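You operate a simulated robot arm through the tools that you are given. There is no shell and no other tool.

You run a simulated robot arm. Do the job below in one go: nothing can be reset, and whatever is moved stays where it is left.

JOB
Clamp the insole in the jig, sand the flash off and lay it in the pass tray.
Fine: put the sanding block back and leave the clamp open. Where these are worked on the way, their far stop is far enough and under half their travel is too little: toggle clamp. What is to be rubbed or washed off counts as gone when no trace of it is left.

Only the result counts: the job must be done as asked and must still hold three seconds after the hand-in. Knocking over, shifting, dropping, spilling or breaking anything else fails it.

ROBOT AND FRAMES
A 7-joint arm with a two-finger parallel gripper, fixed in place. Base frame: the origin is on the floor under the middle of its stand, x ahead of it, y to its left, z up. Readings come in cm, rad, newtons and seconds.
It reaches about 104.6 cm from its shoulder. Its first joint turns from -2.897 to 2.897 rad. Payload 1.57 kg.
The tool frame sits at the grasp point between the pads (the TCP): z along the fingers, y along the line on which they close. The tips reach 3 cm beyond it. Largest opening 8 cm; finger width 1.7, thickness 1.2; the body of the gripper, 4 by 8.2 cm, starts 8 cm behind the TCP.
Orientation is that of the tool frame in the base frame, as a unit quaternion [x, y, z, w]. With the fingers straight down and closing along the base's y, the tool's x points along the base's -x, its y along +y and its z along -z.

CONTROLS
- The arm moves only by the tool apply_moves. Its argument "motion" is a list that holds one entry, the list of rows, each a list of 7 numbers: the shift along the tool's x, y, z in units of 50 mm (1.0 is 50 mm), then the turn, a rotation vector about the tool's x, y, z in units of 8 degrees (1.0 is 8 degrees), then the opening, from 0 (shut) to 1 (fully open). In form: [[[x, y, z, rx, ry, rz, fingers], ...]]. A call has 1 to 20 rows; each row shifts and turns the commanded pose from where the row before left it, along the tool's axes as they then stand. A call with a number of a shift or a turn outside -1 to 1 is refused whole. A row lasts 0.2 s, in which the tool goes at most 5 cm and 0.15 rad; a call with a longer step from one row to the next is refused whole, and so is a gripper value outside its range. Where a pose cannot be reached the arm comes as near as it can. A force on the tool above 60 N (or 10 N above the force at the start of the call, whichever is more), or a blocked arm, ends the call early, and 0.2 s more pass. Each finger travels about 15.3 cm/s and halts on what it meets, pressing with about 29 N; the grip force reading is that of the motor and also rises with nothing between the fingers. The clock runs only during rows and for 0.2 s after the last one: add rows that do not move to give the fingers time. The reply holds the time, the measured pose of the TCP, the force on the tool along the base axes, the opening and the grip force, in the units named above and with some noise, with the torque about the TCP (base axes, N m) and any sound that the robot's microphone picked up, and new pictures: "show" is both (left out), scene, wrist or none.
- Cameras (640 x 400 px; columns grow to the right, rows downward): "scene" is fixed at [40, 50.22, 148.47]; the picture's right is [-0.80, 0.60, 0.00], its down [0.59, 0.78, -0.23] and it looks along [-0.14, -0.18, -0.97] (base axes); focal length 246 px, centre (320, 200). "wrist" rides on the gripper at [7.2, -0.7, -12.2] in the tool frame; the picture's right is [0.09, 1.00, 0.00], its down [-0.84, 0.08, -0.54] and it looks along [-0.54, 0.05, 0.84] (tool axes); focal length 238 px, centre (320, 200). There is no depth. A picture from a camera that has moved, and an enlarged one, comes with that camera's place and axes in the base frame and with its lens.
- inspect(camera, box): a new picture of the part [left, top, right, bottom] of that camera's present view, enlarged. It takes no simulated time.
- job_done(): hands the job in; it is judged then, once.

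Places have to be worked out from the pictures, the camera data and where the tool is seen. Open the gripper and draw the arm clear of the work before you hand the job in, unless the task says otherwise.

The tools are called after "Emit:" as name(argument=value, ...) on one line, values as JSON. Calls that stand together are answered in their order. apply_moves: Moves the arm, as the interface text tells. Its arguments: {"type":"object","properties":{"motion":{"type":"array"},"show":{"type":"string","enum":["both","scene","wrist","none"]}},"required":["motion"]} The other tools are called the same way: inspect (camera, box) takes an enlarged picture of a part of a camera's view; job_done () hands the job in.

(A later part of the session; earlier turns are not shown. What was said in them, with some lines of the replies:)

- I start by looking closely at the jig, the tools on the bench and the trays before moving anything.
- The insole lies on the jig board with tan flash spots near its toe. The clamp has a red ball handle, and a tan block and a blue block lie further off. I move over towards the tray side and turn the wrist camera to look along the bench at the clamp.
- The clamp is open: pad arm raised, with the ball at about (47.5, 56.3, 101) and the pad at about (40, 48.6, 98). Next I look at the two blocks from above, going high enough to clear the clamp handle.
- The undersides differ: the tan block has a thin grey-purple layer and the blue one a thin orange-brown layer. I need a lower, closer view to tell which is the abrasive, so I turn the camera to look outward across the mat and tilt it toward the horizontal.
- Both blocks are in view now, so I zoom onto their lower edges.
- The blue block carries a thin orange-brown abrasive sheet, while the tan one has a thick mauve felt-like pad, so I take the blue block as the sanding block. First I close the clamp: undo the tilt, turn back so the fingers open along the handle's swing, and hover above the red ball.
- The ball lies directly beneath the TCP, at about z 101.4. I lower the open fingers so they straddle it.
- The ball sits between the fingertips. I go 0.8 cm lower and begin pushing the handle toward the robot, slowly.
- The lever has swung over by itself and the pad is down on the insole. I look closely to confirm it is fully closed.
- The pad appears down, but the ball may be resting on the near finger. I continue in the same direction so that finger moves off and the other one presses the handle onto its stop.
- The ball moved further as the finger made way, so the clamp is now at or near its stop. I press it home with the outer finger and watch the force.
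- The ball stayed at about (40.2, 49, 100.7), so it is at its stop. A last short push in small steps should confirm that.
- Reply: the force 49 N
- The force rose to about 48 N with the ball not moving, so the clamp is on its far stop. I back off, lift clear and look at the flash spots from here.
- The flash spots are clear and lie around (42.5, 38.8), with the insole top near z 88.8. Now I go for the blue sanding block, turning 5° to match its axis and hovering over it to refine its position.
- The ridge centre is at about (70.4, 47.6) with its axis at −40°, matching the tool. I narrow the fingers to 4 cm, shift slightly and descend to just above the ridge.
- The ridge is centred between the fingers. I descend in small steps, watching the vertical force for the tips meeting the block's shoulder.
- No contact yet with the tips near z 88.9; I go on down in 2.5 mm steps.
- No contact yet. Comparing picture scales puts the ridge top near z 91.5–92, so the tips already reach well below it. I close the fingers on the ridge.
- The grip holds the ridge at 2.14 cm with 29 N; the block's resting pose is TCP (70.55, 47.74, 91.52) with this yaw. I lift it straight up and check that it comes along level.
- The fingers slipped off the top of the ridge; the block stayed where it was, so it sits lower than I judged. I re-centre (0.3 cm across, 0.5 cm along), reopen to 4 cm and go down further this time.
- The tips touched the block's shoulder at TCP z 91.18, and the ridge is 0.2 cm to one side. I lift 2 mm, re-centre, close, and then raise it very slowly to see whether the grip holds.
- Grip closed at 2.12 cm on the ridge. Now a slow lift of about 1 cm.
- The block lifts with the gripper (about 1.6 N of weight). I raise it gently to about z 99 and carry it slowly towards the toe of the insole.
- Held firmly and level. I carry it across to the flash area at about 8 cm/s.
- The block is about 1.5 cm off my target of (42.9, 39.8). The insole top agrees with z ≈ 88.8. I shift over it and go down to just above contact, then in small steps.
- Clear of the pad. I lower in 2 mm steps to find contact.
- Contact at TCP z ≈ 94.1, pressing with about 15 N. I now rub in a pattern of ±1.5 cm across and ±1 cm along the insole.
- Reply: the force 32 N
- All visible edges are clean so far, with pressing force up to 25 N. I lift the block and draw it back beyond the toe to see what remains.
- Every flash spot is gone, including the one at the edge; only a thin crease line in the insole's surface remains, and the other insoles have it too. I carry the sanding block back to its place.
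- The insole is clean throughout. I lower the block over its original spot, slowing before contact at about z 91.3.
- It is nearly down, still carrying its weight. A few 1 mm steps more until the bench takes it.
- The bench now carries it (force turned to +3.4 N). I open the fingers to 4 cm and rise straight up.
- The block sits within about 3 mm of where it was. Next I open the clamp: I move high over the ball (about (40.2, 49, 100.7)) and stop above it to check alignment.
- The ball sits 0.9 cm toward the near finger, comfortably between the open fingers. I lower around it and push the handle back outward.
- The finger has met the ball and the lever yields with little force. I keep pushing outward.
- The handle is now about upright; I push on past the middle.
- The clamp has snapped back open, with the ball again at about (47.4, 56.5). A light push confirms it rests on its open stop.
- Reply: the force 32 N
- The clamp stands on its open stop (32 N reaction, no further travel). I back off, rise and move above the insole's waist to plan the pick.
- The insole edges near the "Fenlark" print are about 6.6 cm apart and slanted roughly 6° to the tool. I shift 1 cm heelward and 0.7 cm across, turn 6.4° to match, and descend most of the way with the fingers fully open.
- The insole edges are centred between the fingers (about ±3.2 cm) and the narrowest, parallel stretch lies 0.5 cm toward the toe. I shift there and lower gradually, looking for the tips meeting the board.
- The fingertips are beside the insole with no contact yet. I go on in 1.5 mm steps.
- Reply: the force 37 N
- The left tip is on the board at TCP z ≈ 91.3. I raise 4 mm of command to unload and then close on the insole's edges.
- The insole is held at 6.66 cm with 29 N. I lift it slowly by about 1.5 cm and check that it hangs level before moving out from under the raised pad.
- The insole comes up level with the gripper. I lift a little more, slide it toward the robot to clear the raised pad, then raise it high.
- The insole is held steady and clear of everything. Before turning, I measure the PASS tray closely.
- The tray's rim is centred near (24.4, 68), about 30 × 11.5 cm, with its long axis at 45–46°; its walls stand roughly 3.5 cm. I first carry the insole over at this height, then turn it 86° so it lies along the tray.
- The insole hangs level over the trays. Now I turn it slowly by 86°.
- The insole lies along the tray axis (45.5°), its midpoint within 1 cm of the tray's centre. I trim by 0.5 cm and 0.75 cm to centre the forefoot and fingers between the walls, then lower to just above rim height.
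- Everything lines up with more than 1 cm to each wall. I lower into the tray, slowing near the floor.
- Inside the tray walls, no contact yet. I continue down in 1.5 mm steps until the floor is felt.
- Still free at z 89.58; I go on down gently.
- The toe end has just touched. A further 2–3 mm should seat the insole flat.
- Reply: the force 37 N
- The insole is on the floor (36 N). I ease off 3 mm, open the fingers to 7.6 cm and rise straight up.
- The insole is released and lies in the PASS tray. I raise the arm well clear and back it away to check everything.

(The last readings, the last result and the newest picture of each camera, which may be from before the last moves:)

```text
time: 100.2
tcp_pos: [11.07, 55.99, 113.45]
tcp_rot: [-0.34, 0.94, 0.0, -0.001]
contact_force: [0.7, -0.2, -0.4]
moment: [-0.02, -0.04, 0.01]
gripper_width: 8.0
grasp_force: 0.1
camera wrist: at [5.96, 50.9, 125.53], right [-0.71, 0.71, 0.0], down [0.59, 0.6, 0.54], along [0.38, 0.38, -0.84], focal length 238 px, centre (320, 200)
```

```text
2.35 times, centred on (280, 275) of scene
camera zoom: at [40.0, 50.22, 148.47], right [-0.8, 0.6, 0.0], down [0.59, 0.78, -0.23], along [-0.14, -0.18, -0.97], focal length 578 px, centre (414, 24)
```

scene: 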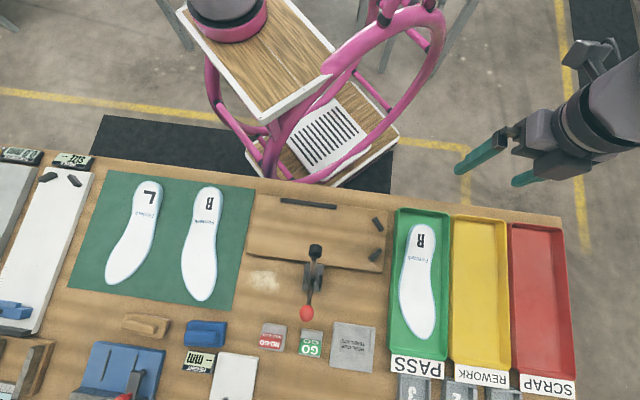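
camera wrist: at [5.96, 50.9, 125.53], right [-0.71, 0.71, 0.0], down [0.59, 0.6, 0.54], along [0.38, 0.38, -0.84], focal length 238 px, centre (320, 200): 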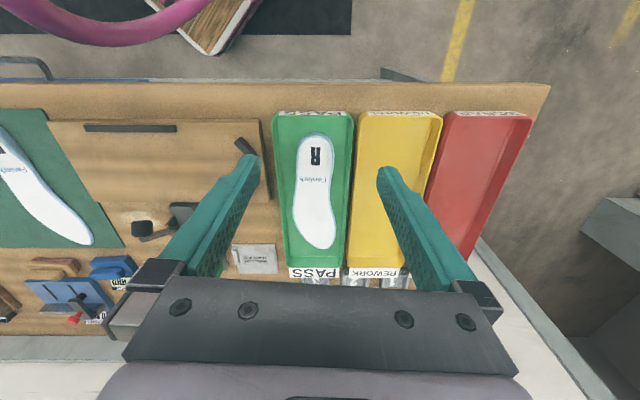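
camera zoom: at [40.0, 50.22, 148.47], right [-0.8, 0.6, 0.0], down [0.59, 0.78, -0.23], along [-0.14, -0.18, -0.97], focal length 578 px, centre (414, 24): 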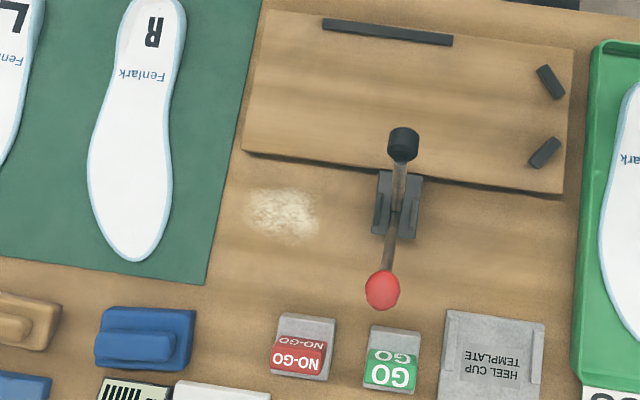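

The insole lies flat in the green PASS tray, the clamp is open and the sanding block is back. One last close look for any trace of flash.

Emit:
inspect(camera="scene", box=[390, 260, 450, 345])

Emit:
inspect(camera="wrist", box=[270, 120, 350, 260])

Emit:
inspect(camera="scene", box=[170, 310, 240, 354])

```text
4.71 times, centred on (420, 302) of scene
camera zoom: at [40.0, 50.22, 148.47], right [-0.8, 0.6, 0.0], down [0.59, 0.78, -0.23], along [-0.14, -0.18, -0.97], focal length 1157 px, centre (-151, -282)
```

zoom: 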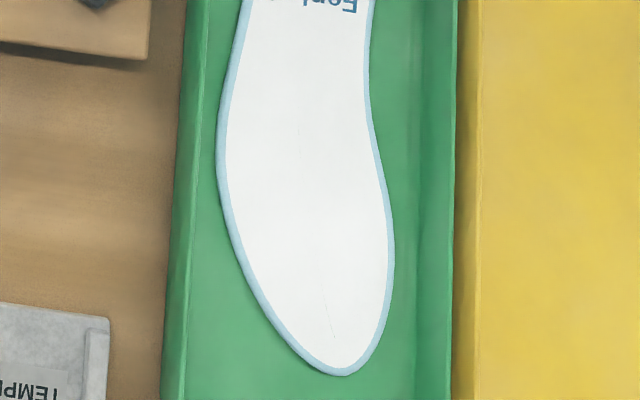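

```text
2.86 times, centred on (310, 190) of wrist
camera zoom: at [5.96, 50.9, 125.53], right [-0.71, 0.71, 0.0], down [0.59, 0.6, 0.54], along [0.38, 0.38, -0.84], focal length 681 px, centre (349, 229)
```

zoom: 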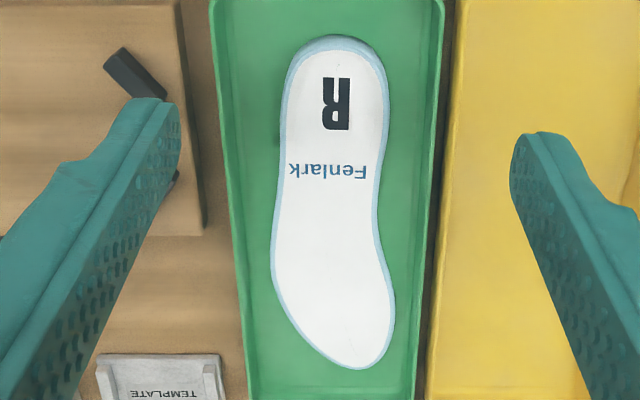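

```text
9.09 times, centred on (205, 332) of scene
camera zoom: at [40.0, 50.22, 148.47], right [-0.8, 0.6, 0.0], down [0.59, 0.78, -0.23], along [-0.14, -0.18, -0.97], focal length 2235 px, centre (1366, -1000)
```

zoom: 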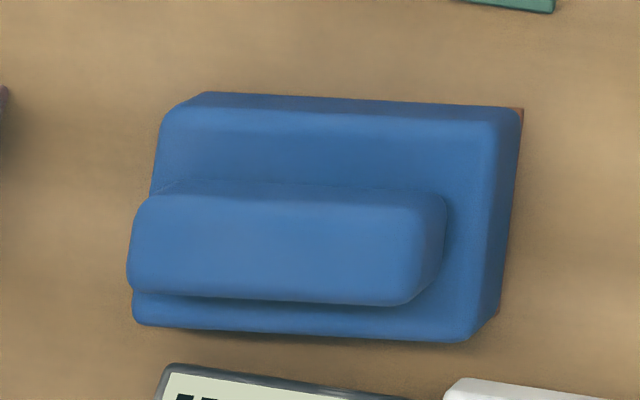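

No trace of flash is left on the insole, and it lies flat in the PASS tray. The sanding block is back in place, the clamp is open, and the arm is clear with the gripper open, so I hand the job in.

Emit:
job_done()

```text
The job is handed in.
```

The insole is sanded clean and lies flat in the green PASS tray. I checked it up close before handing in and saw no trace of flash.

- **Clamp:** I closed it onto the insole as far as its stop before sanding. Afterwards I pushed it back to its open stop, and it is still open.
- **Sanding block:** I used the blue block, because its underside is a thin orange-brown abrasive sheet. The tan block has a thick felt-like pad, so I left it alone. The blue block is back within about 3 mm of where it was. My first grip on it slipped, and it stayed on the bench.
- **Rest of the bench:** Nothing else looked moved or knocked in the final pictures. The arm is drawn back with the gripper open.
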